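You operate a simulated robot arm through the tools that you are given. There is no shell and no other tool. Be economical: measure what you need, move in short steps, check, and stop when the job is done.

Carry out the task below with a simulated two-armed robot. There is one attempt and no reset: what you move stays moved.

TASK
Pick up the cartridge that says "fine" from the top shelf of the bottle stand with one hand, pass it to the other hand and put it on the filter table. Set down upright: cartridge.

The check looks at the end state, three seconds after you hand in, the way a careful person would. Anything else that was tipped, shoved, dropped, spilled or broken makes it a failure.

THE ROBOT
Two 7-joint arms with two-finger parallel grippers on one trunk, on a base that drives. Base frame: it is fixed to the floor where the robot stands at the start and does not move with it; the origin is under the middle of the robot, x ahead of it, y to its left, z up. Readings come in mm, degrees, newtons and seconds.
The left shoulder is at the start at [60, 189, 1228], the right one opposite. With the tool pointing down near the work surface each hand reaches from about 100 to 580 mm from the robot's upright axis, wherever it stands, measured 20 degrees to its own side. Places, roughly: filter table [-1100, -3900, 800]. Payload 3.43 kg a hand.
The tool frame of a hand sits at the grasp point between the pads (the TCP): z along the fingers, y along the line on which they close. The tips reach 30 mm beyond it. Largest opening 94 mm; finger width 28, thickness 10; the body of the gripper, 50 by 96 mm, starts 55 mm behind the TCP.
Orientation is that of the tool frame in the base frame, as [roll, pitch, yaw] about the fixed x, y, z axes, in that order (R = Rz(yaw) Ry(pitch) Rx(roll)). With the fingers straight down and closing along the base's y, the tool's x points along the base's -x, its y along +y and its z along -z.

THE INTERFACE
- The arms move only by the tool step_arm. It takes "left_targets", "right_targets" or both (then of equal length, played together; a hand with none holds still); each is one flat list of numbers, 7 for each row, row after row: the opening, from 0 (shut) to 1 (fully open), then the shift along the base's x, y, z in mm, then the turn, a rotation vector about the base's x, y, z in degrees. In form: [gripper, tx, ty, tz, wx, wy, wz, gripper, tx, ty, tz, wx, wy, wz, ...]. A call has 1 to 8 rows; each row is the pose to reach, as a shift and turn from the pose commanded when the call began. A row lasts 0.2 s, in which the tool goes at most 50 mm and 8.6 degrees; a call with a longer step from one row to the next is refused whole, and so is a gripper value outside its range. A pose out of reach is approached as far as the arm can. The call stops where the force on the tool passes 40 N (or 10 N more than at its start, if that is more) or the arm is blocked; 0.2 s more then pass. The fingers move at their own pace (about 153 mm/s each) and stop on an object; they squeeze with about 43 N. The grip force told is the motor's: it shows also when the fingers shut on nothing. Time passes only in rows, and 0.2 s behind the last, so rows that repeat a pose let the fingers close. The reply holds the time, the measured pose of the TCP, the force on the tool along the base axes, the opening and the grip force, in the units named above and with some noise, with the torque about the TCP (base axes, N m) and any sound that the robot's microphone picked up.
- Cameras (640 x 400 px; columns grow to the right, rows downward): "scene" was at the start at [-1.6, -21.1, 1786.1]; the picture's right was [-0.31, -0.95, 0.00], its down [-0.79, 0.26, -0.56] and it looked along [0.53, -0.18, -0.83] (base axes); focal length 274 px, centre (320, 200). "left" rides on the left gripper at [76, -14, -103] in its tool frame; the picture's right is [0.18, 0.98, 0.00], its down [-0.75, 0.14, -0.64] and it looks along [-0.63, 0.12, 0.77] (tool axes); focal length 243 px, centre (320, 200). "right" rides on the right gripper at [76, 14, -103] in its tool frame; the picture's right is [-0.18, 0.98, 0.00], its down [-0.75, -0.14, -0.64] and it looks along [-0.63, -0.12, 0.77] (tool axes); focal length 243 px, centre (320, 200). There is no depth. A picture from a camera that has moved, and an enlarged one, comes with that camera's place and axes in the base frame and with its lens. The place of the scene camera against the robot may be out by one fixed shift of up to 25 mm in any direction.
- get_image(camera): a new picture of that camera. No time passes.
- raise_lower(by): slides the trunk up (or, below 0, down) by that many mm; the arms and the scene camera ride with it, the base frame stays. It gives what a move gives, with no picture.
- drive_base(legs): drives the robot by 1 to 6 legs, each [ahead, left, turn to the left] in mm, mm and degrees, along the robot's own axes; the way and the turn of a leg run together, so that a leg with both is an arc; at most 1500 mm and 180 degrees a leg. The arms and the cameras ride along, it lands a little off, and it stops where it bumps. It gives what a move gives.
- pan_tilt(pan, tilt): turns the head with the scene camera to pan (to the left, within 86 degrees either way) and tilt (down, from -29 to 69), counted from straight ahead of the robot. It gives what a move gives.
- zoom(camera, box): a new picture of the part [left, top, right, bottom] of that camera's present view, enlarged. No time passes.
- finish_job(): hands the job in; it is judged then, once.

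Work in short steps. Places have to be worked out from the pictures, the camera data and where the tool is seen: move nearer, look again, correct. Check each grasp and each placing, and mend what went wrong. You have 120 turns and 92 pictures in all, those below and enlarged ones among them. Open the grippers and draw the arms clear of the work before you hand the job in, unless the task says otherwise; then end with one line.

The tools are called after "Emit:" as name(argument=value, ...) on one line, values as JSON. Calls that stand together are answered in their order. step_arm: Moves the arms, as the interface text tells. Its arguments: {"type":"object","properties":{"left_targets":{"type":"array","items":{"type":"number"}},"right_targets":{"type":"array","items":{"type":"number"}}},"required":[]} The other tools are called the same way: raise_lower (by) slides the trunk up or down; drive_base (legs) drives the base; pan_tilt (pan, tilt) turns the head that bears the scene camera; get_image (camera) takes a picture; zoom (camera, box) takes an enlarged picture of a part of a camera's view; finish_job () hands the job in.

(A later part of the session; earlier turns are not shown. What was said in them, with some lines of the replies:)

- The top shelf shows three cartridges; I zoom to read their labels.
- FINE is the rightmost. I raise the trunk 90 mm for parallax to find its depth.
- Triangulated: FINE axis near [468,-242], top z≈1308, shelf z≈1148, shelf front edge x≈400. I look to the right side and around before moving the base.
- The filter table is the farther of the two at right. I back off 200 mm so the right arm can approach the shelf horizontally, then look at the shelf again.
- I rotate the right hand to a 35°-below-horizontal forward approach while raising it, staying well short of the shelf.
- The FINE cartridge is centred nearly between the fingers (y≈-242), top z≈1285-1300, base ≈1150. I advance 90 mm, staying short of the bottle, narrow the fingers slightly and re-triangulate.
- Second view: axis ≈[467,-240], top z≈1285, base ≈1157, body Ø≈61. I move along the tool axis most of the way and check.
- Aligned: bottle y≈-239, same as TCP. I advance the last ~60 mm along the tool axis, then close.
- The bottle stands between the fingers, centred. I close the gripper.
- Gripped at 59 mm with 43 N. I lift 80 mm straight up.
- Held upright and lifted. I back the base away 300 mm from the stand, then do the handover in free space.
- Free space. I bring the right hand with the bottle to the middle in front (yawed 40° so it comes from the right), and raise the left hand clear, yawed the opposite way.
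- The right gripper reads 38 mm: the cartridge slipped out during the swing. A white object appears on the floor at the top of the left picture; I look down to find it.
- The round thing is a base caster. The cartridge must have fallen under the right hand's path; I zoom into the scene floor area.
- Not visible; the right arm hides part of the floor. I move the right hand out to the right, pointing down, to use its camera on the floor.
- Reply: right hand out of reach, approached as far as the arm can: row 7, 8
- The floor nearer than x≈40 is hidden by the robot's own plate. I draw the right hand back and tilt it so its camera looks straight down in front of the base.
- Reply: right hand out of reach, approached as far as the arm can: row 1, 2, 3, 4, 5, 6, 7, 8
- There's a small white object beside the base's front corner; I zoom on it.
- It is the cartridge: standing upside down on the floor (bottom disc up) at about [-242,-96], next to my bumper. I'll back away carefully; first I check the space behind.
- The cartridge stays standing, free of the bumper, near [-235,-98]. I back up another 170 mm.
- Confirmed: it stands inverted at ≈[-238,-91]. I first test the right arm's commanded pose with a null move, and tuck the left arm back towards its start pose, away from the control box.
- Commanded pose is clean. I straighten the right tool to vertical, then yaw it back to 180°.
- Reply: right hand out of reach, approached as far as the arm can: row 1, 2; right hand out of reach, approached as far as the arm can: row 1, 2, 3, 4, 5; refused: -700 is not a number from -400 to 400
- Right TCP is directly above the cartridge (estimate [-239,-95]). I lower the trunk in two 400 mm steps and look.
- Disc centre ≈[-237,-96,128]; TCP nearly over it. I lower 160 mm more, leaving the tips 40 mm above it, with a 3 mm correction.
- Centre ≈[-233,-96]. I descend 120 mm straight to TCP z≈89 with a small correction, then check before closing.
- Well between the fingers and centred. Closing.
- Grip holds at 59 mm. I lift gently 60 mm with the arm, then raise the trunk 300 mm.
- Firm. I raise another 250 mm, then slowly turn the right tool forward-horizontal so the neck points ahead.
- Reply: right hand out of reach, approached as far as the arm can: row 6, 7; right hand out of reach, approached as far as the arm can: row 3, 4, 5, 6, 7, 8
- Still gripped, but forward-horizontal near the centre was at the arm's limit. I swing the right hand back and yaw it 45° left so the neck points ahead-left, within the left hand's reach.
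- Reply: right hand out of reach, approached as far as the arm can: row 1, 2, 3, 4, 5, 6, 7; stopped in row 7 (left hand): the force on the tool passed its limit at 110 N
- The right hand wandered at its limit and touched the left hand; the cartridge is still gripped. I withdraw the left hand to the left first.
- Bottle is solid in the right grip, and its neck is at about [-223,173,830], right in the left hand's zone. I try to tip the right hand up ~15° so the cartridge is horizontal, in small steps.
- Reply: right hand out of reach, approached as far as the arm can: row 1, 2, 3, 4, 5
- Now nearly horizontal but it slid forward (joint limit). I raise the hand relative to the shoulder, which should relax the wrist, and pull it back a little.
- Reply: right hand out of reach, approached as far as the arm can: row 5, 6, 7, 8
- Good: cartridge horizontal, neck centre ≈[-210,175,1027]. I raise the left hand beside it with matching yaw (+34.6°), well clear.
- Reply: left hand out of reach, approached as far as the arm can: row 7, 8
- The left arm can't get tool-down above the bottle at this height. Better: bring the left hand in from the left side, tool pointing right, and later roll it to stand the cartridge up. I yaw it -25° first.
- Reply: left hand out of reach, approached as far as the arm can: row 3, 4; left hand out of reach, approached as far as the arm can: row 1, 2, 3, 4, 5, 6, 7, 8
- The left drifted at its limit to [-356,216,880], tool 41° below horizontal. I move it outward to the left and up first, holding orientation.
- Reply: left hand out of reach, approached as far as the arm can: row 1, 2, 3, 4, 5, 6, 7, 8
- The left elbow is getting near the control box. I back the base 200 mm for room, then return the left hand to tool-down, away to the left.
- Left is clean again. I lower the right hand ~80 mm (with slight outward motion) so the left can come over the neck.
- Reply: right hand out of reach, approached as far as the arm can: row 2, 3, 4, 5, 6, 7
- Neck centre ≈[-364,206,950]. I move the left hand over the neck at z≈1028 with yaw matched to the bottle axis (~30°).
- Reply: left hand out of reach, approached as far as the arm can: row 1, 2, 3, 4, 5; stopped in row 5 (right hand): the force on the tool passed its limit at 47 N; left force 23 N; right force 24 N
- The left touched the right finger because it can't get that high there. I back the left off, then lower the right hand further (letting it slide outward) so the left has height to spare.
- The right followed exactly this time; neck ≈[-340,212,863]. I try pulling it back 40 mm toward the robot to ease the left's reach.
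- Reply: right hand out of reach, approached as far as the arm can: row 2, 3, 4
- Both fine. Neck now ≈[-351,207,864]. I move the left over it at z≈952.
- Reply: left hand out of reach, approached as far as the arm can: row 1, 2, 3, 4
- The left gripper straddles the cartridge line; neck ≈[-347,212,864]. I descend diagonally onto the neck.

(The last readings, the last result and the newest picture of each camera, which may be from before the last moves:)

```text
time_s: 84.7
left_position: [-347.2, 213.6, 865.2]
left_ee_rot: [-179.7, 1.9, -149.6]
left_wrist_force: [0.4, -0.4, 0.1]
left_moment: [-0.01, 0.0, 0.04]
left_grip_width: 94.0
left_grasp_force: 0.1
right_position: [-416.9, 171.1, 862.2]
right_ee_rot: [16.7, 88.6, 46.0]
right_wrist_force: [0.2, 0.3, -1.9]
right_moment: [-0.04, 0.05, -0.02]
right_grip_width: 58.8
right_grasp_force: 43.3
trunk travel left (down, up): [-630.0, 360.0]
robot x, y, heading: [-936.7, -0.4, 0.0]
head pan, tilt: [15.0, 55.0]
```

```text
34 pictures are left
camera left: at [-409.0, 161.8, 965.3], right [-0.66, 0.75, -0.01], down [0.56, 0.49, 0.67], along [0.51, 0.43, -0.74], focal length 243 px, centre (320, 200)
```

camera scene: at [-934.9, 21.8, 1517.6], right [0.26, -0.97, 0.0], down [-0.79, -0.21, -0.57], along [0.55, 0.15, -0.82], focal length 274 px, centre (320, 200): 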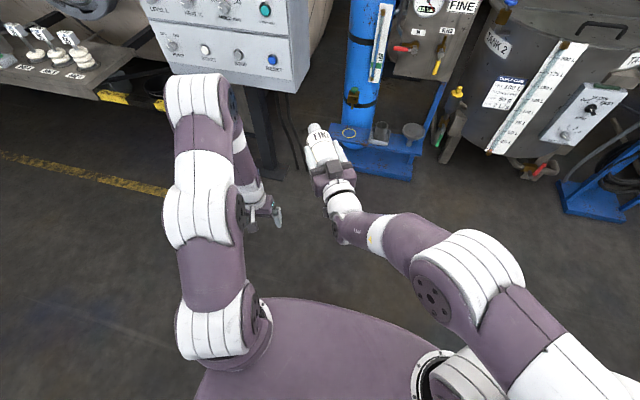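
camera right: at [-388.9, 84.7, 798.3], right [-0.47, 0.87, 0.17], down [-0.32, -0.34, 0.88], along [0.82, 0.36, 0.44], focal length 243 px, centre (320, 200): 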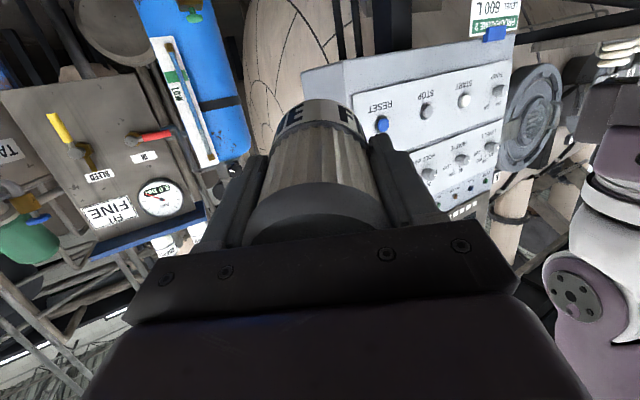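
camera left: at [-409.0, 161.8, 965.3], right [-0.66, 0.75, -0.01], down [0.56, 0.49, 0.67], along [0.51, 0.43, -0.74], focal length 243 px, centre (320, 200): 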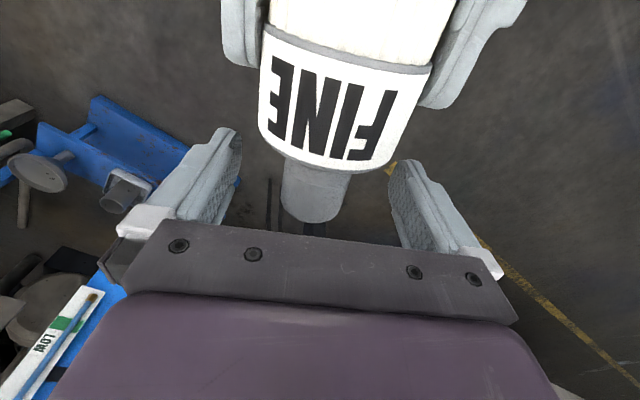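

The neck lies between the left fingers, centred. I close the left gripper on it.

Emit:
step_arm(left_targets=[0.7, 2, 1, 0, 0, 0, 0, 0.4, 2, 1, 0, 0, 0, 0, 0.1, 2, 1, 0, 0, 0, 0, 0.1, 2, 1, 0, 0, 0, 0, 0.1, 2, 1, 0, 0, 0, 0])

Emit:
get_image(camera="left")

```text
time_s: 85.9
left_position: [-343.7, 214.0, 865.1]
left_ee_rot: [-179.7, 2.1, -149.6]
left_wrist_force: [12.2, -16.2, -0.1]
left_moment: [-0.04, -0.18, -0.08]
left_grip_width: 36.8
left_grasp_force: 42.6
right_position: [-416.7, 171.4, 861.7]
right_ee_rot: [15.0, 88.6, 44.4]
right_wrist_force: [-13.1, 16.7, 0.4]
right_moment: [0.03, 0.06, 1.79]
right_grip_width: 59.0
right_grasp_force: 42.9
trunk travel left (down, up): [-630.0, 360.0]
robot x, y, heading: [-936.5, 2.4, -0.0]
head pan, tilt: [15.0, 55.0]
```

```text
33 pictures are left
camera left: at [-406.1, 162.4, 966.0], right [-0.66, 0.76, -0.01], down [0.56, 0.49, 0.67], along [0.51, 0.43, -0.74], focal length 243 px, centre (320, 200)
```

left: 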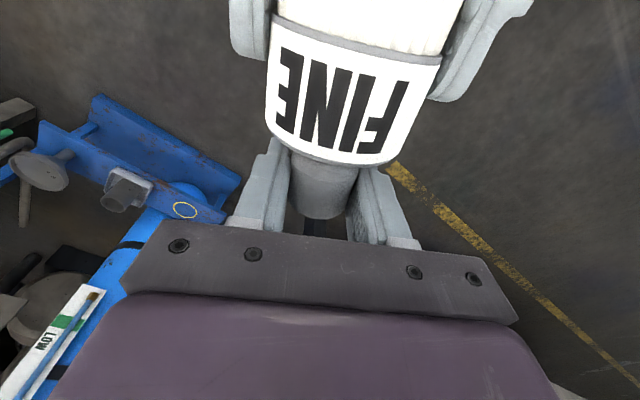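

The left holds the neck (37 mm, 43 N). I open the right gripper, keeping both still, and check that the left keeps the cartridge.

Emit:
step_arm(right_targets=[0.75, 0, 0, 0, 0, 0, 0, 1, 0, 0, 0, 0, 0, 0, 1, 0, 0, 0, 0, 0, 0])

Emit:
get_image(camera="left")

```text
time_s: 86.7
left_position: [-345.0, 215.0, 866.1]
left_ee_rot: [-179.7, 1.9, -149.6]
left_wrist_force: [0.7, -0.2, 0.6]
left_moment: [0.08, -0.11, 0.01]
left_grip_width: 36.6
left_grasp_force: 42.7
right_position: [-415.6, 170.8, 861.3]
right_ee_rot: [17.3, 88.6, 46.4]
right_wrist_force: [0.9, 0.2, 0.3]
right_moment: [-0.01, 0.0, 0.0]
right_grip_width: 93.6
right_grasp_force: 0.1
trunk travel left (down, up): [-630.0, 360.0]
robot x, y, heading: [-936.1, 1.9, -0.1]
head pan, tilt: [15.0, 55.0]
```

```text
32 pictures are left
camera left: at [-406.6, 163.0, 965.6], right [-0.66, 0.75, -0.01], down [0.56, 0.49, 0.67], along [0.51, 0.43, -0.74], focal length 243 px, centre (320, 200)
```

left: 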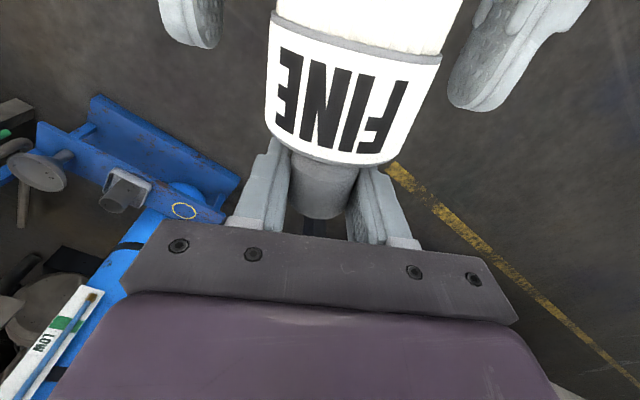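

Held by the left alone. I withdraw the right backward while tipping it nose-down to relieve its wrist.

Emit:
step_arm(right_targets=[1, -2, -1, 0, -1.5, 2.6, 0, 1, -8, -5, 0, -3, 5.2, 0, 1, -16, -9, 0, -4.5, 7.8, 0, 1, -26, -15, -2, -6, 10.4, 0, 1, -38, -21, -4, -7.3, 13, 0, 1, -50, -28, -6, -8.8, 15.7, 0, 1, -64, -36, -8, -9.8, 17.5, 0, 1, -78, -44, -10, -9.8, 17.5, 0])

Emit:
get_image(camera="left")

```text
time_s: 88.5
left_position: [-344.0, 214.3, 865.5]
left_ee_rot: [-179.8, 2.1, -149.6]
left_wrist_force: [0.0, -0.1, -0.5]
left_moment: [0.02, -0.08, 0.02]
left_grip_width: 36.8
left_grasp_force: 42.8
right_position: [-494.2, 127.1, 851.4]
right_ee_rot: [178.8, 71.4, -152.0]
right_wrist_force: [0.1, -0.2, -0.7]
right_moment: [0.0, -0.01, -0.03]
right_grip_width: 94.0
right_grasp_force: 0.1
trunk travel left (down, up): [-630.0, 360.0]
robot x, y, heading: [-933.3, -1.7, -0.2]
head pan, tilt: [15.0, 55.0]
```

```text
31 pictures are left
camera left: at [-406.7, 162.8, 965.8], right [-0.66, 0.75, -0.01], down [0.56, 0.49, 0.67], along [0.51, 0.43, -0.74], focal length 243 px, centre (320, 200)
```

left: 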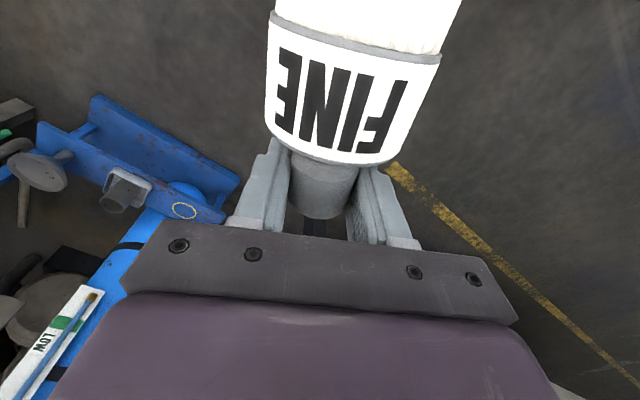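

Handover done. I move the right hand away to its own side, turning it downward.

Emit:
step_arm(right_targets=[1, -5, -30, -5, -3.5, 6.6, 0, 1, -5, -65, -10, -7, 13.2, 0, 1, 0, -100, -18, -10.5, 19.8, 0, 1, 5, -140, -26, -14, 26.5, 0, 1, 10, -180, -35, -17.5, 33, 0, 1, 15, -220, -44, -21, 39.7, 0, 1, 20, -260, -52, -24.5, 46.3, 0, 1, 20, -300, -60, -28, 53, 0])

Emit:
get_image(camera="scene")

```text
time_s: 90.3
left_position: [-344.1, 214.5, 864.3]
left_ee_rot: [-179.7, 2.0, -149.6]
left_wrist_force: [0.5, 0.4, -0.7]
left_moment: [0.03, -0.11, 0.0]
left_grip_width: 36.8
left_grasp_force: 42.8
right_position: [-469.7, -174.4, 792.2]
right_ee_rot: [178.6, 11.3, -152.2]
right_wrist_force: [0.4, -0.5, -0.3]
right_moment: [0.01, -0.01, -0.01]
right_grip_width: 94.0
right_grasp_force: 0.1
right hand out of reach, approached as far as the arm can: row 2, 3, 4, 5, 6
trunk travel left (down, up): [-630.0, 360.0]
robot x, y, heading: [-938.1, 3.4, 0.2]
head pan, tilt: [15.0, 55.0]
```

```text
30 pictures are left
camera scene: at [-933.0, 20.3, 1517.6], right [0.26, -0.97, 0.0], down [-0.79, -0.21, -0.57], along [0.55, 0.15, -0.82], focal length 274 px, centre (320, 200)
```

scene: 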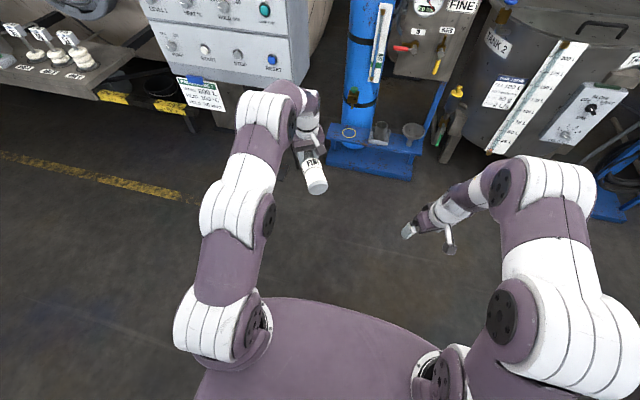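

Now I slowly rotate the left hand (raising it) so the neck turns up and the tool points forward-left.

Emit:
step_arm(left_targets=[0.1, -2, 0, 6, 1.5, -2.6, 0, 0.1, -4, 0, 14, 4, -6.9, 0, 0.1, -6, 0, 22, 6.5, -11.3, 0, 0.1, -8, 0, 30, 9, -15.6, 0, 0.1, -10, 0, 38, 11.5, -20, 0, 0.1, -12, 0, 46, 14, -24.2, 0, 0.1, -14, 0, 54, 16.5, -28.6, 0, 0.1, -16, 0, 62, 19, -33, 0])

Emit:
get_image(camera="left")

```text
time_s: 92.1
left_position: [-360.8, 213.3, 928.2]
left_ee_rot: [-179.3, 40.3, -149.6]
left_wrist_force: [-1.4, 0.5, -1.6]
left_moment: [0.04, -0.08, 0.0]
left_grip_width: 36.9
left_grasp_force: 42.7
right_position: [-472.0, -172.8, 793.8]
right_ee_rot: [178.8, 11.4, -152.0]
right_wrist_force: [0.5, 0.2, 0.3]
right_moment: [-0.01, -0.03, 0.04]
right_grip_width: 94.0
right_grasp_force: 0.0
trunk travel left (down, up): [-630.0, 360.0]
robot x, y, heading: [-933.2, 2.6, 0.2]
head pan, tilt: [15.0, 55.0]
```

```text
29 pictures are left
camera left: at [-461.8, 140.1, 957.9], right [-0.61, 0.78, -0.13], down [0.06, 0.21, 0.98], along [0.79, 0.59, -0.18], focal length 243 px, centre (320, 200)
```

left: 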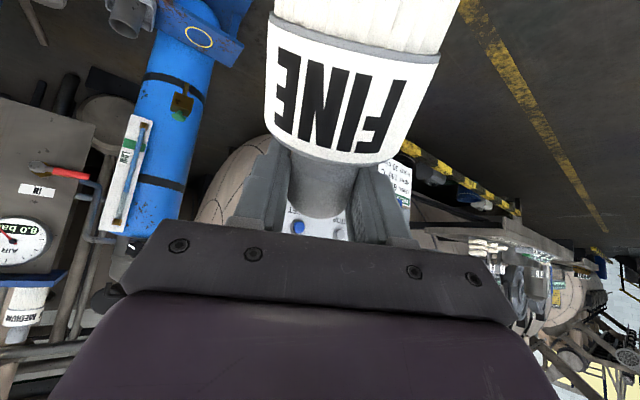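

No limit and no slip. Continue another ~50°.

Emit:
step_arm(left_targets=[0.1, -2, 0, 10, 3, -5.2, 0, 0.1, -4, 0, 20, 6, -10.4, 0, 0.1, -6, 0, 30, 9, -15.6, 0, 0.1, -8, 0, 40, 12, -20.8, 0, 0.1, -10, 0, 50, 15, -26, 0, 0.1, -12, 0, 60, 18, -31.2, 0, 0.1, -14, 0, 70, 21, -36.4, 0, 0.1, -16, 0, 80, 24, -41.6, 0])

Emit:
get_image(camera="left")

Emit:
get_image(camera="scene")

```text
time_s: 93.9
left_position: [-359.7, 225.8, 1022.9]
left_ee_rot: [-169.6, 87.5, -140.2]
left_wrist_force: [-0.7, 0.6, -0.9]
left_moment: [0.0, -0.02, -0.01]
left_grip_width: 36.4
left_grasp_force: 42.7
left hand out of reach, approached as far as the arm can: row 8
right_position: [-471.2, -172.1, 792.6]
right_ee_rot: [178.8, 11.4, -152.1]
right_wrist_force: [0.3, -0.1, 0.2]
right_moment: [0.0, -0.01, 0.04]
right_grip_width: 94.0
right_grasp_force: 0.1
trunk travel left (down, up): [-630.0, 360.0]
robot x, y, heading: [-936.4, 1.1, -0.2]
head pan, tilt: [15.0, 55.0]
```

```text
28 pictures are left
camera left: at [-444.8, 162.4, 952.9], right [-0.49, 0.85, -0.19], down [-0.6, -0.17, 0.78], along [0.63, 0.5, 0.6], focal length 243 px, centre (320, 200)
```

left: 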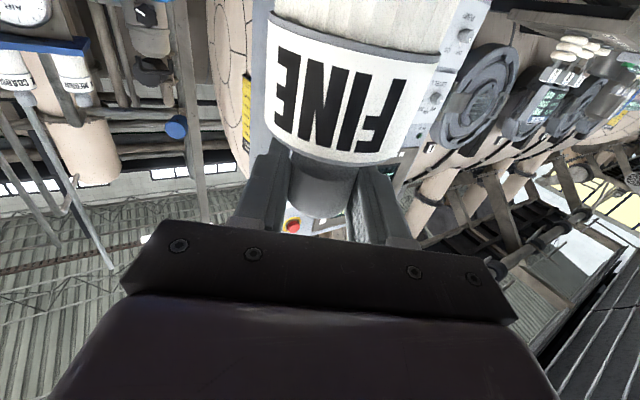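

```text
27 pictures are left
camera scene: at [-935.0, 22.0, 1517.6], right [0.26, -0.97, 0.0], down [-0.79, -0.21, -0.57], along [0.55, 0.15, -0.82], focal length 274 px, centre (320, 200)
```

scene: 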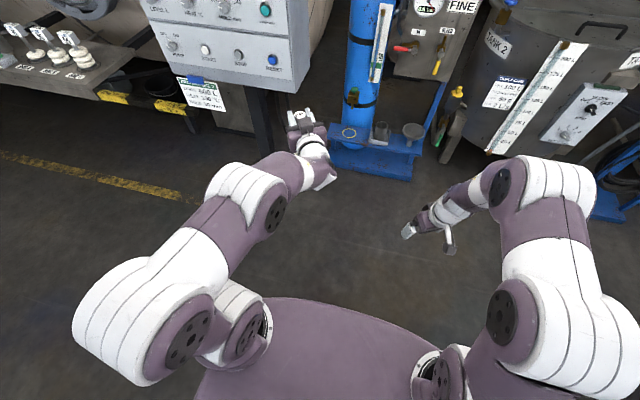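

The cartridge is upright, held by its neck. I raise the trunk for travel and turn right 90° to look along the aisle.

Emit:
raise_lower(by=300)

Emit:
drive_base(legs=[[0, 0, -45], [0, 0, -45]])

Emit:
pan_tilt(pan=0, tilt=30)

Emit:
get_image(camera="scene")

```text
time_s: 96.9
left_position: [-359.9, 226.1, 1324.1]
left_ee_rot: [-170.3, 87.5, -141.0]
left_wrist_force: [0.5, 0.5, -2.7]
left_moment: [0.0, 0.03, -0.01]
left_grip_width: 36.4
left_grasp_force: 42.7
right_position: [-470.5, -171.9, 1091.7]
right_ee_rot: [178.7, 11.4, -152.1]
right_wrist_force: [0.3, 0.1, -0.5]
right_moment: [-0.02, -0.04, 0.03]
right_grip_width: 94.1
right_grasp_force: 0.0
trunk travel left (down, up): [-930.0, 60.0]
robot x, y, heading: [-937.6, 1.2, -0.1]
head pan, tilt: [15.0, 55.0]
```

```text
time_s: 101.4
left_position: [-713.6, -575.9, 1324.2]
left_ee_rot: [-170.2, 87.4, 129.0]
left_wrist_force: [0.0, 0.4, -1.6]
left_moment: [0.02, -0.01, 0.0]
left_grip_width: 36.6
left_grasp_force: 43.2
right_position: [-1111.4, -462.9, 1091.9]
right_ee_rot: [178.7, 11.4, 117.6]
right_wrist_force: [-0.2, 0.1, 0.3]
right_moment: [0.0, 0.01, 0.0]
right_grip_width: 94.1
right_grasp_force: 0.1
trunk travel left (down, up): [-930.0, 60.0]
robot x, y, heading: [-936.3, -1.1, -90.4]
head pan, tilt: [15.0, 55.0]
```

```text
time_s: 102.3
left_position: [-715.3, -576.1, 1322.9]
left_ee_rot: [-170.5, 87.4, 128.7]
left_wrist_force: [-0.7, 0.3, -1.9]
left_moment: [0.0, 0.0, -0.03]
left_grip_width: 36.6
left_grasp_force: 43.1
right_position: [-1112.3, -464.6, 1094.0]
right_ee_rot: [178.7, 11.3, 117.5]
right_wrist_force: [-0.4, -0.3, 0.0]
right_moment: [0.01, -0.02, 0.01]
right_grip_width: 94.3
right_grasp_force: 0.0
trunk travel left (down, up): [-930.0, 60.0]
robot x, y, heading: [-934.9, 3.5, -90.3]
head pan, tilt: [0.0, 30.0]
```

```text
26 pictures are left
camera scene: at [-945.5, -28.1, 1853.6], right [-1.0, 0.0, 0.0], down [0.0, 0.5, -0.87], along [0.0, -0.87, -0.5], focal length 274 px, centre (320, 200)
```

scene: 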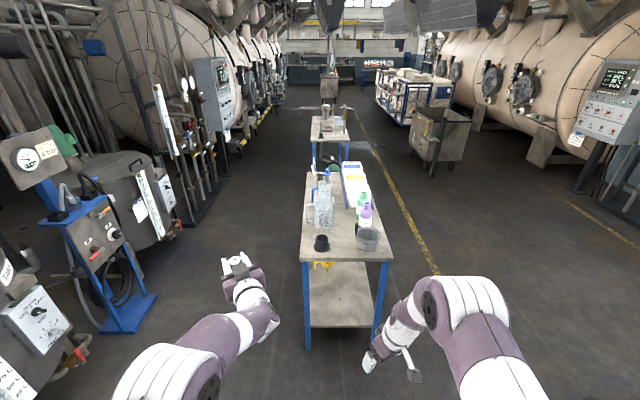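

Clear aisle. Table 1 spans x -1355…-844, filter table starts at y≈-3360 with edge x≈-833. I shift to lane x≈-300 and drive ahead 2900 mm.

Emit:
drive_base(legs=[[0, 640, 0], [1450, 0, 0], [1450, 0, 0]])

Emit:
pan_tilt(pan=-35, tilt=40)

Emit:
get_image(camera="scene")

```text
time_s: 119.4
left_position: [-80.4, -3465.4, 1324.3]
left_ee_rot: [-170.1, 87.4, 129.3]
left_wrist_force: [-0.2, 0.0, -0.9]
left_moment: [0.0, -0.05, -0.03]
left_grip_width: 36.6
left_grasp_force: 42.9
right_position: [-479.5, -3355.0, 1093.5]
right_ee_rot: [178.7, 11.4, 118.0]
right_wrist_force: [0.3, 0.6, -0.3]
right_moment: [-0.01, 0.01, 0.02]
right_grip_width: 94.0
right_grasp_force: 0.0
trunk travel left (down, up): [-930.0, 60.0]
robot x, y, heading: [-306.2, -2892.0, -90.0]
head pan, tilt: [0.0, 30.0]
```

```text
time_s: 120.4
left_position: [-79.5, -3465.8, 1323.5]
left_ee_rot: [-170.3, 87.4, 128.9]
left_wrist_force: [0.3, 0.4, -0.5]
left_moment: [0.02, 0.02, 0.01]
left_grip_width: 36.8
left_grasp_force: 42.8
right_position: [-479.7, -3354.6, 1092.5]
right_ee_rot: [178.9, 11.4, 117.9]
right_wrist_force: [0.1, 0.2, 0.6]
right_moment: [-0.03, 0.01, 0.05]
right_grip_width: 94.2
right_grasp_force: 0.0
trunk travel left (down, up): [-930.0, 60.0]
robot x, y, heading: [-301.6, -2888.7, -90.0]
head pan, tilt: [-35.0, 40.0]
```

```text
25 pictures are left
camera scene: at [-362.7, -2897.9, 1838.3], right [-0.82, 0.57, 0.0], down [0.37, 0.53, -0.77], along [-0.44, -0.63, -0.64], focal length 274 px, centre (320, 200)
```

scene: 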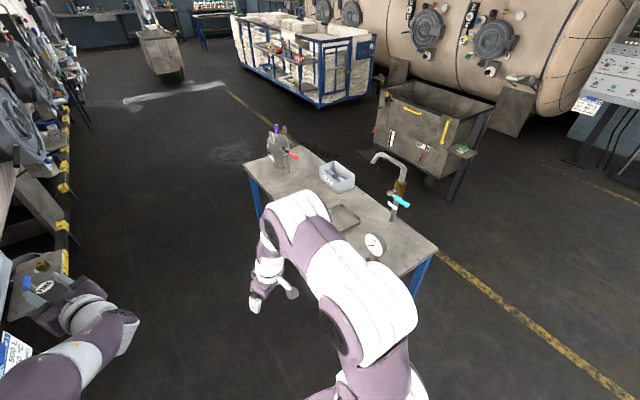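

Free spot on the aisle side around [-945,-4050] between tray and jug. I first retract the right hand so it won't strike the table later, then drive on and turn to face the table.

Emit:
step_arm(right_targets=[1, -20, 18, 0, 0, 0, 0, 1, -40, 36, 0, 0, 0, 0, 1, -60, 54, 0, 0, 0, 0, 1, -80, 72, 0, 0, 0, 0, 1, -100, 90, 0, 0, 0, 0, 1, -120, 108, 0, 0, 0, 0, 1, -140, 124, 0, 0, 0, 0])

Emit:
drive_base(legs=[[938, 0, 0], [0, 0, -45], [0, 0, -45]])

Emit:
pan_tilt(pan=10, tilt=45)

Emit:
get_image(camera="scene")

```text
time_s: 122.0
left_position: [-80.0, -3464.7, 1324.2]
left_ee_rot: [-170.6, 87.5, 128.7]
left_wrist_force: [0.7, 0.8, -1.7]
left_moment: [0.0, 0.03, 0.01]
left_grip_width: 36.5
left_grasp_force: 43.0
right_position: [-620.4, -3231.2, 1091.1]
right_ee_rot: [178.7, 11.4, 117.9]
right_wrist_force: [0.3, 0.3, -0.4]
right_moment: [0.0, 0.0, -0.01]
right_grip_width: 94.1
right_grasp_force: 0.1
trunk travel left (down, up): [-930.0, 60.0]
robot x, y, heading: [-303.5, -2891.0, -89.8]
head pan, tilt: [-35.0, 40.0]
```

```text
time_s: 131.1
left_position: [-892.5, -4031.6, 1324.0]
left_ee_rot: [-170.4, 87.4, 37.4]
left_wrist_force: [0.4, -0.2, -1.7]
left_moment: [-0.01, 0.02, 0.04]
left_grip_width: 36.9
left_grasp_force: 43.2
right_position: [-643.5, -3499.6, 1092.6]
right_ee_rot: [178.8, 11.4, 26.2]
right_wrist_force: [-0.4, 0.2, 0.1]
right_moment: [-0.04, 0.01, 0.0]
right_grip_width: 93.9
right_grasp_force: 0.0
trunk travel left (down, up): [-930.0, 60.0]
robot x, y, heading: [-311.5, -3823.5, 178.6]
head pan, tilt: [-35.0, 40.0]
```

```text
time_s: 132.2
left_position: [-892.7, -4031.6, 1323.9]
left_ee_rot: [-170.5, 87.4, 37.3]
left_wrist_force: [1.1, -0.2, -1.0]
left_moment: [-0.03, -0.01, 0.03]
left_grip_width: 36.8
left_grasp_force: 43.2
right_position: [-644.2, -3500.4, 1094.4]
right_ee_rot: [178.8, 11.5, 26.3]
right_wrist_force: [-0.4, 0.5, -0.1]
right_moment: [0.02, 0.03, -0.01]
right_grip_width: 94.0
right_grasp_force: 0.2
trunk travel left (down, up): [-930.0, 60.0]
robot x, y, heading: [-307.5, -3824.4, 178.7]
head pan, tilt: [10.0, 45.0]
```

```text
24 pictures are left
camera scene: at [-340.1, -3835.8, 1831.0], right [-0.14, 0.99, 0.0], down [0.7, 0.1, -0.71], along [-0.7, -0.1, -0.71], focal length 274 px, centre (320, 200)
```

scene: 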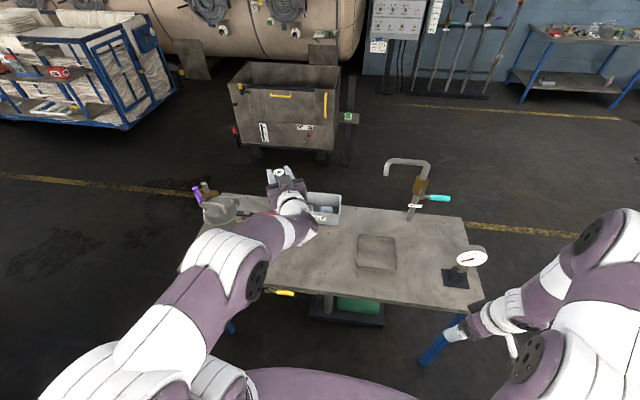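

Facing the table. I zoom on the placing area to check for small objects.

Emit:
zoom(camera="scene", box=[180, 150, 420, 300])

Emit:
get_image(camera="right")

```text
2.67 times, centred on (300, 225) of scene
camera zoom: at [-340.1, -3835.8, 1831.0], right [-0.14, 0.99, 0.0], down [0.7, 0.1, -0.71], along [-0.7, -0.1, -0.71], focal length 730 px, centre (373, 133)
```

zoom: 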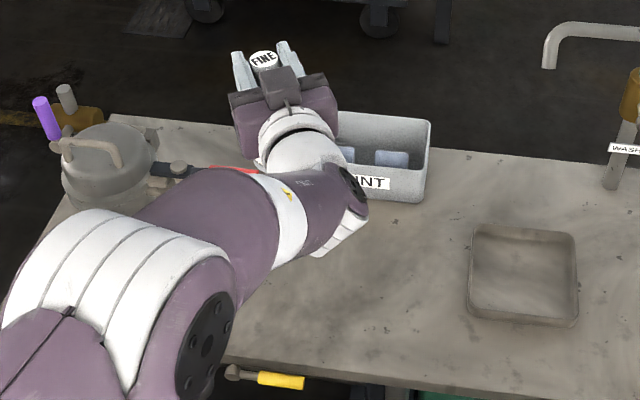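

```text
22 pictures are left
camera right: at [-553.9, -3469.9, 1180.1], right [0.28, -0.96, 0.06], down [-0.62, -0.13, 0.77], along [-0.74, -0.25, -0.63], focal length 243 px, centre (320, 200)
```

right: 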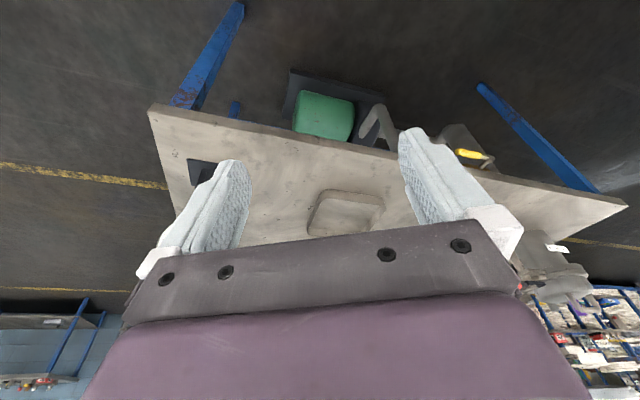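

Table edge measured at x≈-833. The bottle is at [-893,-4032]; I drive 55 mm ahead and lower the trunk 370 mm so its base hangs ~35 mm over the table, then look.

Emit:
drive_base(legs=[[55, 0, 0]])

Emit:
raise_lower(by=-250)

Emit:
get_image(camera="right")

Emit:
get_image(camera="scene")

```text
time_s: 133.2
left_position: [-939.1, -4030.9, 1327.0]
left_ee_rot: [-164.7, 87.7, 43.0]
left_wrist_force: [1.1, -0.5, -1.0]
left_moment: [0.04, -0.05, -0.04]
left_grip_width: 36.5
left_grasp_force: 43.6
right_position: [-692.0, -3497.6, 1094.9]
right_ee_rot: [178.9, 11.7, 26.3]
right_wrist_force: [0.2, -0.6, 1.2]
right_moment: [0.03, 0.0, -0.01]
right_grip_width: 93.7
right_grasp_force: 0.1
trunk travel left (down, up): [-930.0, 60.0]
robot x, y, heading: [-365.3, -3821.1, 178.3]
head pan, tilt: [10.0, 45.0]
```

```text
time_s: 135.7
left_position: [-947.1, -4030.1, 1073.3]
left_ee_rot: [-170.1, 87.5, 37.7]
left_wrist_force: [-0.5, -0.4, -1.1]
left_moment: [-0.05, 0.0, -0.02]
left_grip_width: 36.6
left_grasp_force: 43.2
right_position: [-697.4, -3498.1, 843.9]
right_ee_rot: [178.7, 11.4, 26.4]
right_wrist_force: [0.5, -0.2, -0.3]
right_moment: [0.01, 0.0, -0.01]
right_grip_width: 94.0
right_grasp_force: 0.0
trunk travel left (down, up): [-680.0, 310.0]
robot x, y, heading: [-364.3, -3818.8, 178.5]
head pan, tilt: [10.0, 45.0]
```

```text
21 pictures are left
camera right: at [-607.8, -3468.3, 930.2], right [0.28, -0.96, 0.06], down [-0.62, -0.13, 0.78], along [-0.74, -0.25, -0.63], focal length 243 px, centre (320, 200)
```

right: 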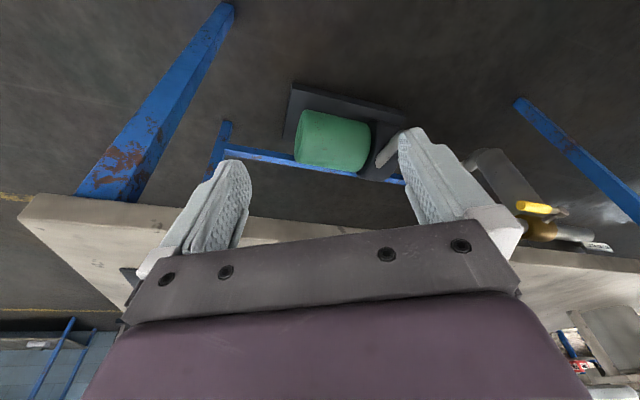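

```text
20 pictures are left
camera scene: at [-394.1, -3834.3, 1581.1], right [-0.14, 0.99, 0.0], down [0.7, 0.1, -0.71], along [-0.7, -0.1, -0.71], focal length 274 px, centre (320, 200)
```

scene: 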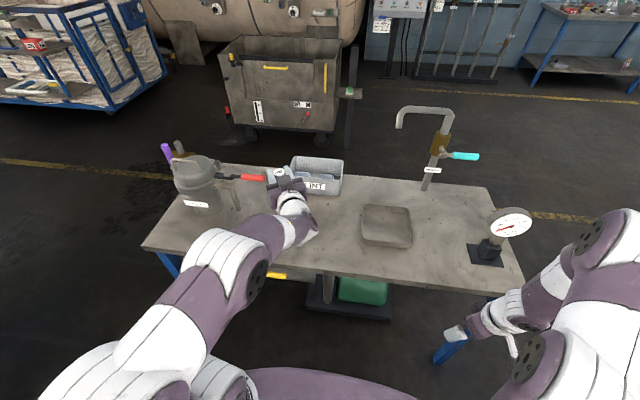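

A red tool handle juts from the jug, so I shift the base 80 mm to the right for margin, then lower 120 mm and check the base of the cartridge.

Emit:
drive_base(legs=[[0, -80, 0]])

Emit:
raise_lower(by=-120)

Emit:
zoom(camera="scene", box=[200, 120, 392, 240])

Emit:
get_image(camera="right")

```text
time_s: 136.8
left_position: [-944.2, -3947.0, 1075.6]
left_ee_rot: [-171.4, 87.4, 36.2]
left_wrist_force: [0.5, 0.1, -2.2]
left_moment: [0.0, -0.01, 0.0]
left_grip_width: 36.7
left_grasp_force: 42.5
right_position: [-697.0, -3414.9, 842.9]
right_ee_rot: [178.7, 11.4, 26.2]
right_wrist_force: [-0.7, -0.1, 0.8]
right_moment: [0.01, 0.02, 0.0]
right_grip_width: 93.9
right_grasp_force: 0.0
trunk travel left (down, up): [-680.0, 310.0]
robot x, y, heading: [-366.7, -3740.7, 178.5]
head pan, tilt: [10.0, 45.0]
```

```text
time_s: 138.3
left_position: [-944.6, -3947.8, 954.1]
left_ee_rot: [-170.3, 87.3, 37.6]
left_wrist_force: [0.4, 0.9, -1.2]
left_moment: [0.02, -0.01, -0.01]
left_grip_width: 36.6
left_grasp_force: 42.9
right_position: [-695.8, -3415.8, 722.3]
right_ee_rot: [178.7, 11.4, 26.4]
right_wrist_force: [-0.3, 0.1, -0.3]
right_moment: [-0.01, -0.02, 0.02]
right_grip_width: 94.0
right_grasp_force: 0.0
trunk travel left (down, up): [-560.0, 430.0]
robot x, y, heading: [-364.4, -3740.6, 178.2]
head pan, tilt: [10.0, 45.0]
```

```text
3.33 times, centred on (296, 180) of scene
camera zoom: at [-391.7, -3752.2, 1461.1], right [-0.15, 0.99, 0.0], down [0.7, 0.1, -0.71], along [-0.7, -0.1, -0.71], focal length 912 px, centre (400, 267)
```

zoom: 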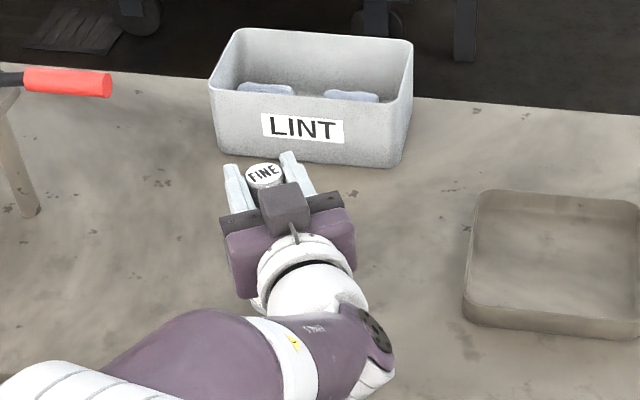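

```text
18 pictures are left
camera right: at [-605.5, -3386.3, 810.2], right [0.28, -0.96, 0.06], down [-0.62, -0.13, 0.78], along [-0.74, -0.25, -0.63], focal length 243 px, centre (320, 200)
```

right: 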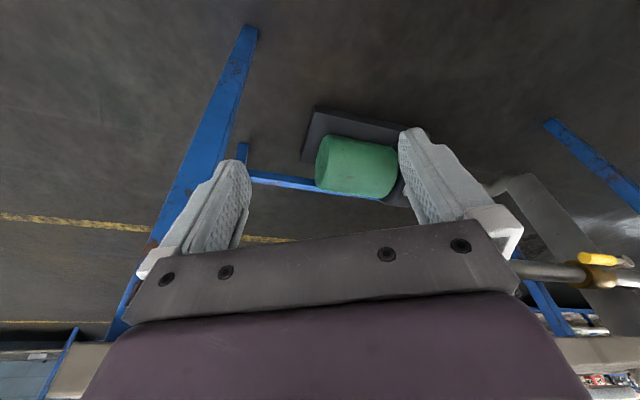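

The spot is clear, box well behind. I lower with the trunk in small steps, watching the wrist force for contact (expected near TCP z≈919).

Emit:
raise_lower(by=-20)

Emit:
raise_lower(by=-8)

Emit:
pan_tilt(pan=14, tilt=45)

```text
time_s: 139.0
left_position: [-944.4, -3948.0, 934.6]
left_ee_rot: [-170.4, 87.4, 37.5]
left_wrist_force: [0.3, 0.0, -1.2]
left_moment: [0.0, -0.01, -0.02]
left_grip_width: 36.6
left_grasp_force: 42.8
right_position: [-695.3, -3416.7, 704.2]
right_ee_rot: [178.7, 11.5, 26.4]
right_wrist_force: [0.0, 0.2, 0.3]
right_moment: [-0.05, 0.01, 0.01]
right_grip_width: 93.8
right_grasp_force: 0.1
trunk travel left (down, up): [-540.0, 450.0]
robot x, y, heading: [-361.5, -3741.6, 178.4]
head pan, tilt: [10.0, 45.0]
```

```text
time_s: 139.5
left_position: [-943.3, -3947.3, 933.7]
left_ee_rot: [-158.5, 88.1, 49.4]
left_wrist_force: [-1.4, -2.5, 26.6]
left_moment: [-0.62, 0.74, 0.03]
left_grip_width: 36.8
left_grasp_force: 43.0
right_position: [-692.9, -3415.9, 696.5]
right_ee_rot: [178.7, 11.5, 26.3]
right_wrist_force: [0.5, -0.7, -0.4]
right_moment: [0.0, 0.0, 0.05]
right_grip_width: 93.8
right_grasp_force: 0.0
trunk travel left (down, up): [-532.0, 458.0]
robot x, y, heading: [-363.2, -3739.0, 178.4]
head pan, tilt: [10.0, 45.0]
```

```text
time_s: 140.2
left_position: [-942.5, -3945.9, 930.9]
left_ee_rot: [-163.2, 87.9, 44.6]
left_wrist_force: [1.9, 2.6, 35.1]
left_moment: [-0.33, 0.45, -0.01]
left_grip_width: 36.6
left_grasp_force: 43.1
right_position: [-693.7, -3414.8, 696.1]
right_ee_rot: [178.7, 11.7, 26.3]
right_wrist_force: [1.3, 0.3, -0.3]
right_moment: [0.02, -0.01, 0.0]
right_grip_width: 94.0
right_grasp_force: 0.0
trunk travel left (down, up): [-532.0, 458.0]
robot x, y, heading: [-362.7, -3740.6, 178.4]
head pan, tilt: [14.0, 45.0]
```

Contact at z≈933 (35 N). I ease up 4 mm to lighten it and look.

Emit:
raise_lower(by=4)

Emit:
zoom(camera="scene", box=[220, 120, 412, 240])

Emit:
get_image(camera="left")

```text
time_s: 140.7
left_position: [-943.0, -3946.8, 931.2]
left_ee_rot: [-169.6, 87.6, 38.2]
left_wrist_force: [-1.2, 2.8, 23.7]
left_moment: [-0.1, 0.65, -0.07]
left_grip_width: 36.6
left_grasp_force: 42.9
right_position: [-693.9, -3415.5, 699.7]
right_ee_rot: [178.7, 11.7, 26.4]
right_wrist_force: [0.5, -0.6, -0.3]
right_moment: [-0.01, 0.02, 0.02]
right_grip_width: 94.0
right_grasp_force: 0.0
trunk travel left (down, up): [-536.0, 454.0]
robot x, y, heading: [-362.9, -3738.8, 178.4]
head pan, tilt: [14.0, 45.0]
```

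```text
3.33 times, centred on (316, 180) of scene
camera zoom: at [-387.4, -3756.1, 1437.0], right [-0.21, 0.98, 0.0], down [0.69, 0.15, -0.71], along [-0.69, -0.15, -0.71], focal length 912 px, centre (333, 267)
```

zoom: 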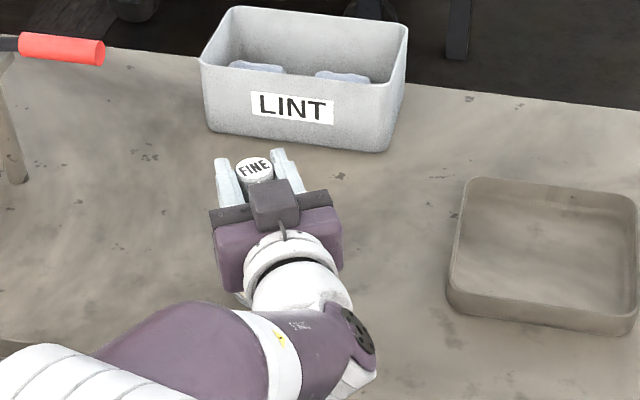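

```text
16 pictures are left
camera left: at [-856.1, -3884.7, 860.5], right [0.46, -0.86, -0.19], down [0.61, 0.15, 0.78], along [-0.64, -0.48, 0.6], focal length 243 px, centre (320, 200)
```

left: 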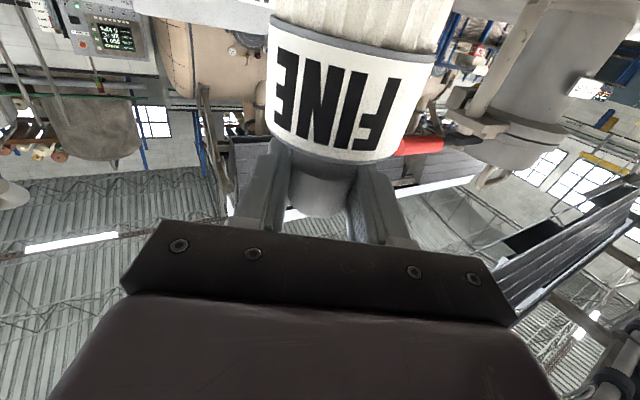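

The contact torque shows the far edge of the base touching (slight forward lean of a few degrees). I try a 3° nose-up correction while easing up 3 mm.

Emit:
raise_lower(by=4)

Emit:
step_arm(left_targets=[0.1, 0, 0, 0, -0.5, 0.9, 0, 0.1, 0, 0, 0, -1, 1.8, 0, 0.1, 0, 0, 0, -1.5, 2.6, 0, 0.1, 0, 0, 0, -1.5, 2.6, 0])

```text
time_s: 141.2
left_position: [-942.2, -3947.9, 930.6]
left_ee_rot: [-174.3, 87.2, 33.4]
left_wrist_force: [-0.4, 1.8, 6.8]
left_moment: [0.22, 0.23, -0.08]
left_grip_width: 36.5
left_grasp_force: 42.6
right_position: [-695.3, -3416.0, 703.3]
right_ee_rot: [178.7, 11.4, 26.4]
right_wrist_force: [-0.5, 0.1, 0.3]
right_moment: [-0.04, 0.01, 0.0]
right_grip_width: 94.3
right_grasp_force: 0.0
trunk travel left (down, up): [-540.0, 450.0]
robot x, y, heading: [-363.0, -3739.9, 178.4]
head pan, tilt: [14.0, 45.0]
```

```text
time_s: 142.2
left_position: [-957.2, -3955.8, 945.3]
left_ee_rot: [-89.6, 89.7, 118.0]
left_wrist_force: [0.4, 0.4, -0.9]
left_moment: [-0.04, 0.0, 0.01]
left_grip_width: 36.9
left_grasp_force: 43.0
left hand out of reach, approached as far as the arm can: row 1, 2, 3, 4
right_position: [-695.6, -3416.5, 703.0]
right_ee_rot: [178.8, 11.4, 26.3]
right_wrist_force: [0.4, 0.4, -0.3]
right_moment: [0.02, -0.02, -0.02]
right_grip_width: 94.0
right_grasp_force: 0.1
trunk travel left (down, up): [-540.0, 450.0]
robot x, y, heading: [-365.3, -3738.2, 178.4]
head pan, tilt: [14.0, 45.0]
```

It corrected ~2.5° (drifting 17 mm outward, up 15 mm; now free). I lower again gently.

Emit:
raise_lower(by=-13)

Emit:
raise_lower(by=-3)

```text
time_s: 142.9
left_position: [-954.9, -3957.9, 932.5]
left_ee_rot: [-85.7, 89.7, 121.9]
left_wrist_force: [-0.9, 0.0, -2.0]
left_moment: [0.01, 0.03, -0.02]
left_grip_width: 36.5
left_grasp_force: 43.1
right_position: [-695.0, -3416.8, 690.9]
right_ee_rot: [178.7, 11.4, 26.4]
right_wrist_force: [-0.6, 0.0, -0.1]
right_moment: [-0.01, 0.03, 0.0]
right_grip_width: 93.9
right_grasp_force: 0.0
trunk travel left (down, up): [-527.0, 463.0]
robot x, y, heading: [-361.0, -3739.8, 178.1]
head pan, tilt: [14.0, 45.0]
```

```text
time_s: 143.4
left_position: [-956.8, -3955.2, 930.8]
left_ee_rot: [-60.9, 89.6, 146.6]
left_wrist_force: [-1.0, -0.8, 5.7]
left_moment: [-0.17, 0.05, -0.05]
left_grip_width: 36.9
left_grasp_force: 43.0
right_position: [-694.7, -3415.3, 687.0]
right_ee_rot: [178.6, 11.4, 26.3]
right_wrist_force: [-0.3, 0.0, -0.4]
right_moment: [0.03, 0.03, 0.0]
right_grip_width: 93.9
right_grasp_force: 0.0
trunk travel left (down, up): [-524.0, 466.0]
robot x, y, heading: [-361.8, -3742.5, 178.3]
head pan, tilt: [14.0, 45.0]
```

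Light contact (5.7 N). I open the left gripper.

Emit:
step_arm(left_targets=[0.45, 0, 0, 0, 0, 0, 0, 0.7, 0, 0, 0, 0, 0, 0, 1, 0, 0, 0, 0, 0, 0, 1, 0, 0, 0, 0, 0, 0])

Emit:
get_image(camera="left")

Emit:
zoom(camera="scene", box=[220, 120, 412, 240])

```text
time_s: 144.4
left_position: [-956.3, -3957.1, 928.9]
left_ee_rot: [-85.4, 89.7, 122.1]
left_wrist_force: [-0.1, 0.3, -0.3]
left_moment: [0.0, -0.02, -0.03]
left_grip_width: 93.9
left_grasp_force: 0.1
right_position: [-694.3, -3415.8, 686.9]
right_ee_rot: [178.7, 11.3, 26.3]
right_wrist_force: [-0.3, -0.4, 0.1]
right_moment: [0.04, 0.01, 0.01]
right_grip_width: 94.2
right_grasp_force: 0.0
trunk travel left (down, up): [-524.0, 466.0]
robot x, y, heading: [-364.6, -3740.3, 178.2]
head pan, tilt: [14.0, 45.0]
```

```text
15 pictures are left
camera left: at [-872.7, -3895.6, 853.5], right [0.45, -0.87, -0.19], down [0.64, 0.17, 0.75], along [-0.62, -0.46, 0.63], focal length 243 px, centre (320, 200)
```

left: 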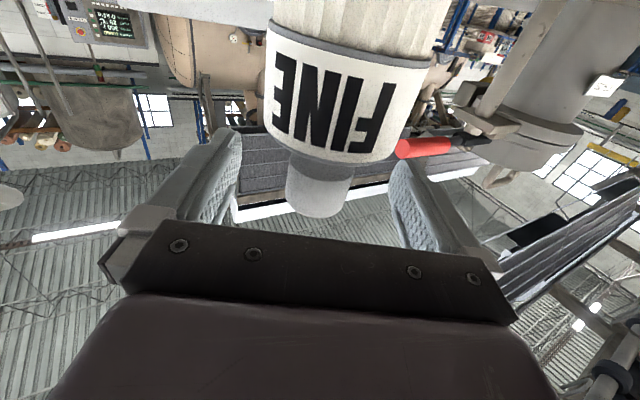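

```text
3.33 times, centred on (316, 180) of scene
camera zoom: at [-390.7, -3757.8, 1425.0], right [-0.21, 0.98, 0.0], down [0.69, 0.15, -0.71], along [-0.69, -0.15, -0.71], focal length 912 px, centre (333, 267)
```

zoom: 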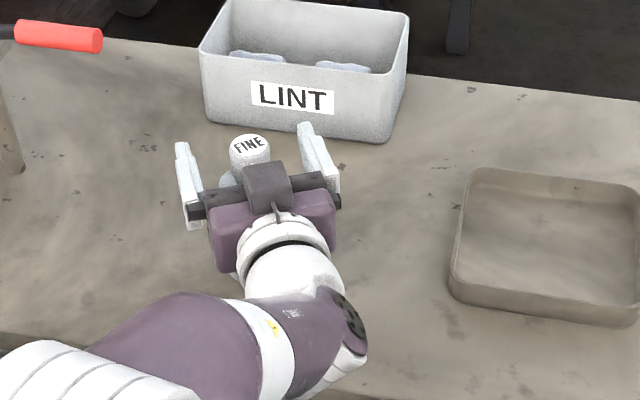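

The cartridge stands alone, centred between open fingers. I withdraw by driving the base straight back along the tool axis (back-right).

Emit:
drive_base(legs=[[-174, -98, 0]])

Emit:
get_image(camera="scene")

```text
time_s: 146.0
left_position: [-776.4, -3862.0, 929.4]
left_ee_rot: [-73.5, 89.7, 134.0]
left_wrist_force: [0.8, 1.1, -0.3]
left_moment: [0.05, -0.03, 0.0]
left_grip_width: 94.3
left_grasp_force: 0.0
right_position: [-515.4, -3321.8, 687.9]
right_ee_rot: [178.7, 11.6, 26.2]
right_wrist_force: [-0.3, 0.2, 1.3]
right_moment: [-0.02, 0.0, -0.01]
right_grip_width: 94.0
right_grasp_force: 0.1
trunk travel left (down, up): [-524.0, 466.0]
robot x, y, heading: [-182.0, -3647.8, 178.1]
head pan, tilt: [14.0, 45.0]
```

```text
13 pictures are left
camera scene: at [-210.1, -3662.9, 1425.1], right [-0.21, 0.98, 0.0], down [0.69, 0.15, -0.71], along [-0.69, -0.15, -0.71], focal length 274 px, centre (320, 200)
```

scene: 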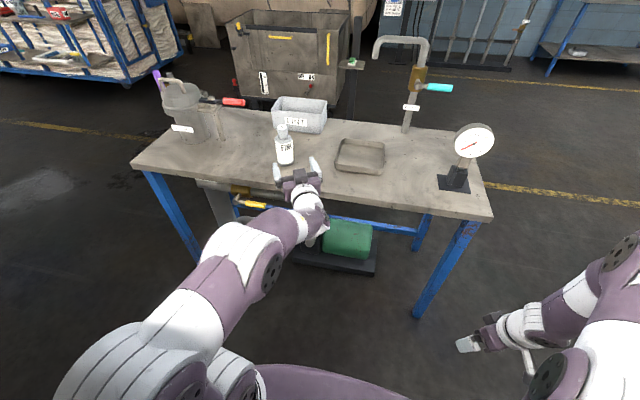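

The cartridge stands upright on the filter table. I back off a little more and take one closer look.

Emit:
drive_base(legs=[[-80, 0, 0]])

Emit:
zoom(camera="scene", box=[200, 80, 400, 205])

```text
time_s: 147.1
left_position: [-696.1, -3864.1, 929.0]
left_ee_rot: [-73.8, 89.6, 133.6]
left_wrist_force: [0.8, 0.2, 0.7]
left_moment: [-0.01, -0.02, 0.02]
left_grip_width: 94.1
left_grasp_force: 0.1
right_position: [-434.1, -3323.6, 688.0]
right_ee_rot: [178.8, 11.5, 26.3]
right_wrist_force: [-0.7, 0.1, 0.8]
right_moment: [-0.02, 0.03, -0.03]
right_grip_width: 94.0
right_grasp_force: 0.0
trunk travel left (down, up): [-524.0, 466.0]
robot x, y, heading: [-102.1, -3646.9, 178.6]
head pan, tilt: [14.0, 45.0]
```

```text
3.20 times, centred on (300, 142) of scene
camera zoom: at [-129.7, -3666.0, 1425.1], right [-0.21, 0.98, 0.0], down [0.69, 0.15, -0.71], along [-0.69, -0.15, -0.71], focal length 876 px, centre (384, 384)
```

zoom: 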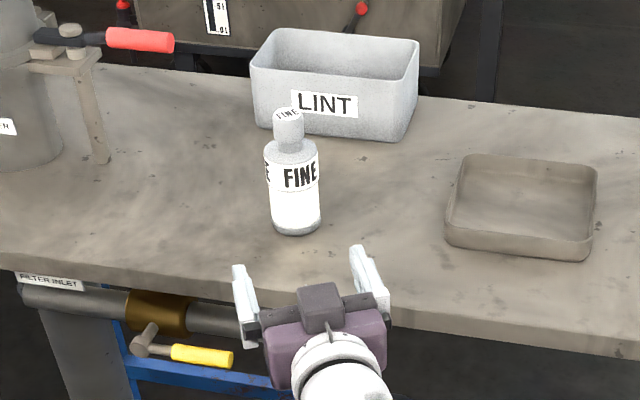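

The FINE cartridge is upright on the filter table, nothing near it has moved, and both hands are open and clear, so I hand in.

Emit:
finish_job()

```text
The job is handed in.
```

The "fine" cartridge is standing upright on the filter table, passed from the right hand to the left, but I dropped it once on the way: it slipped from the right gripper, fell about a metre to the floor and was picked up again with no damage visible in the pictures.
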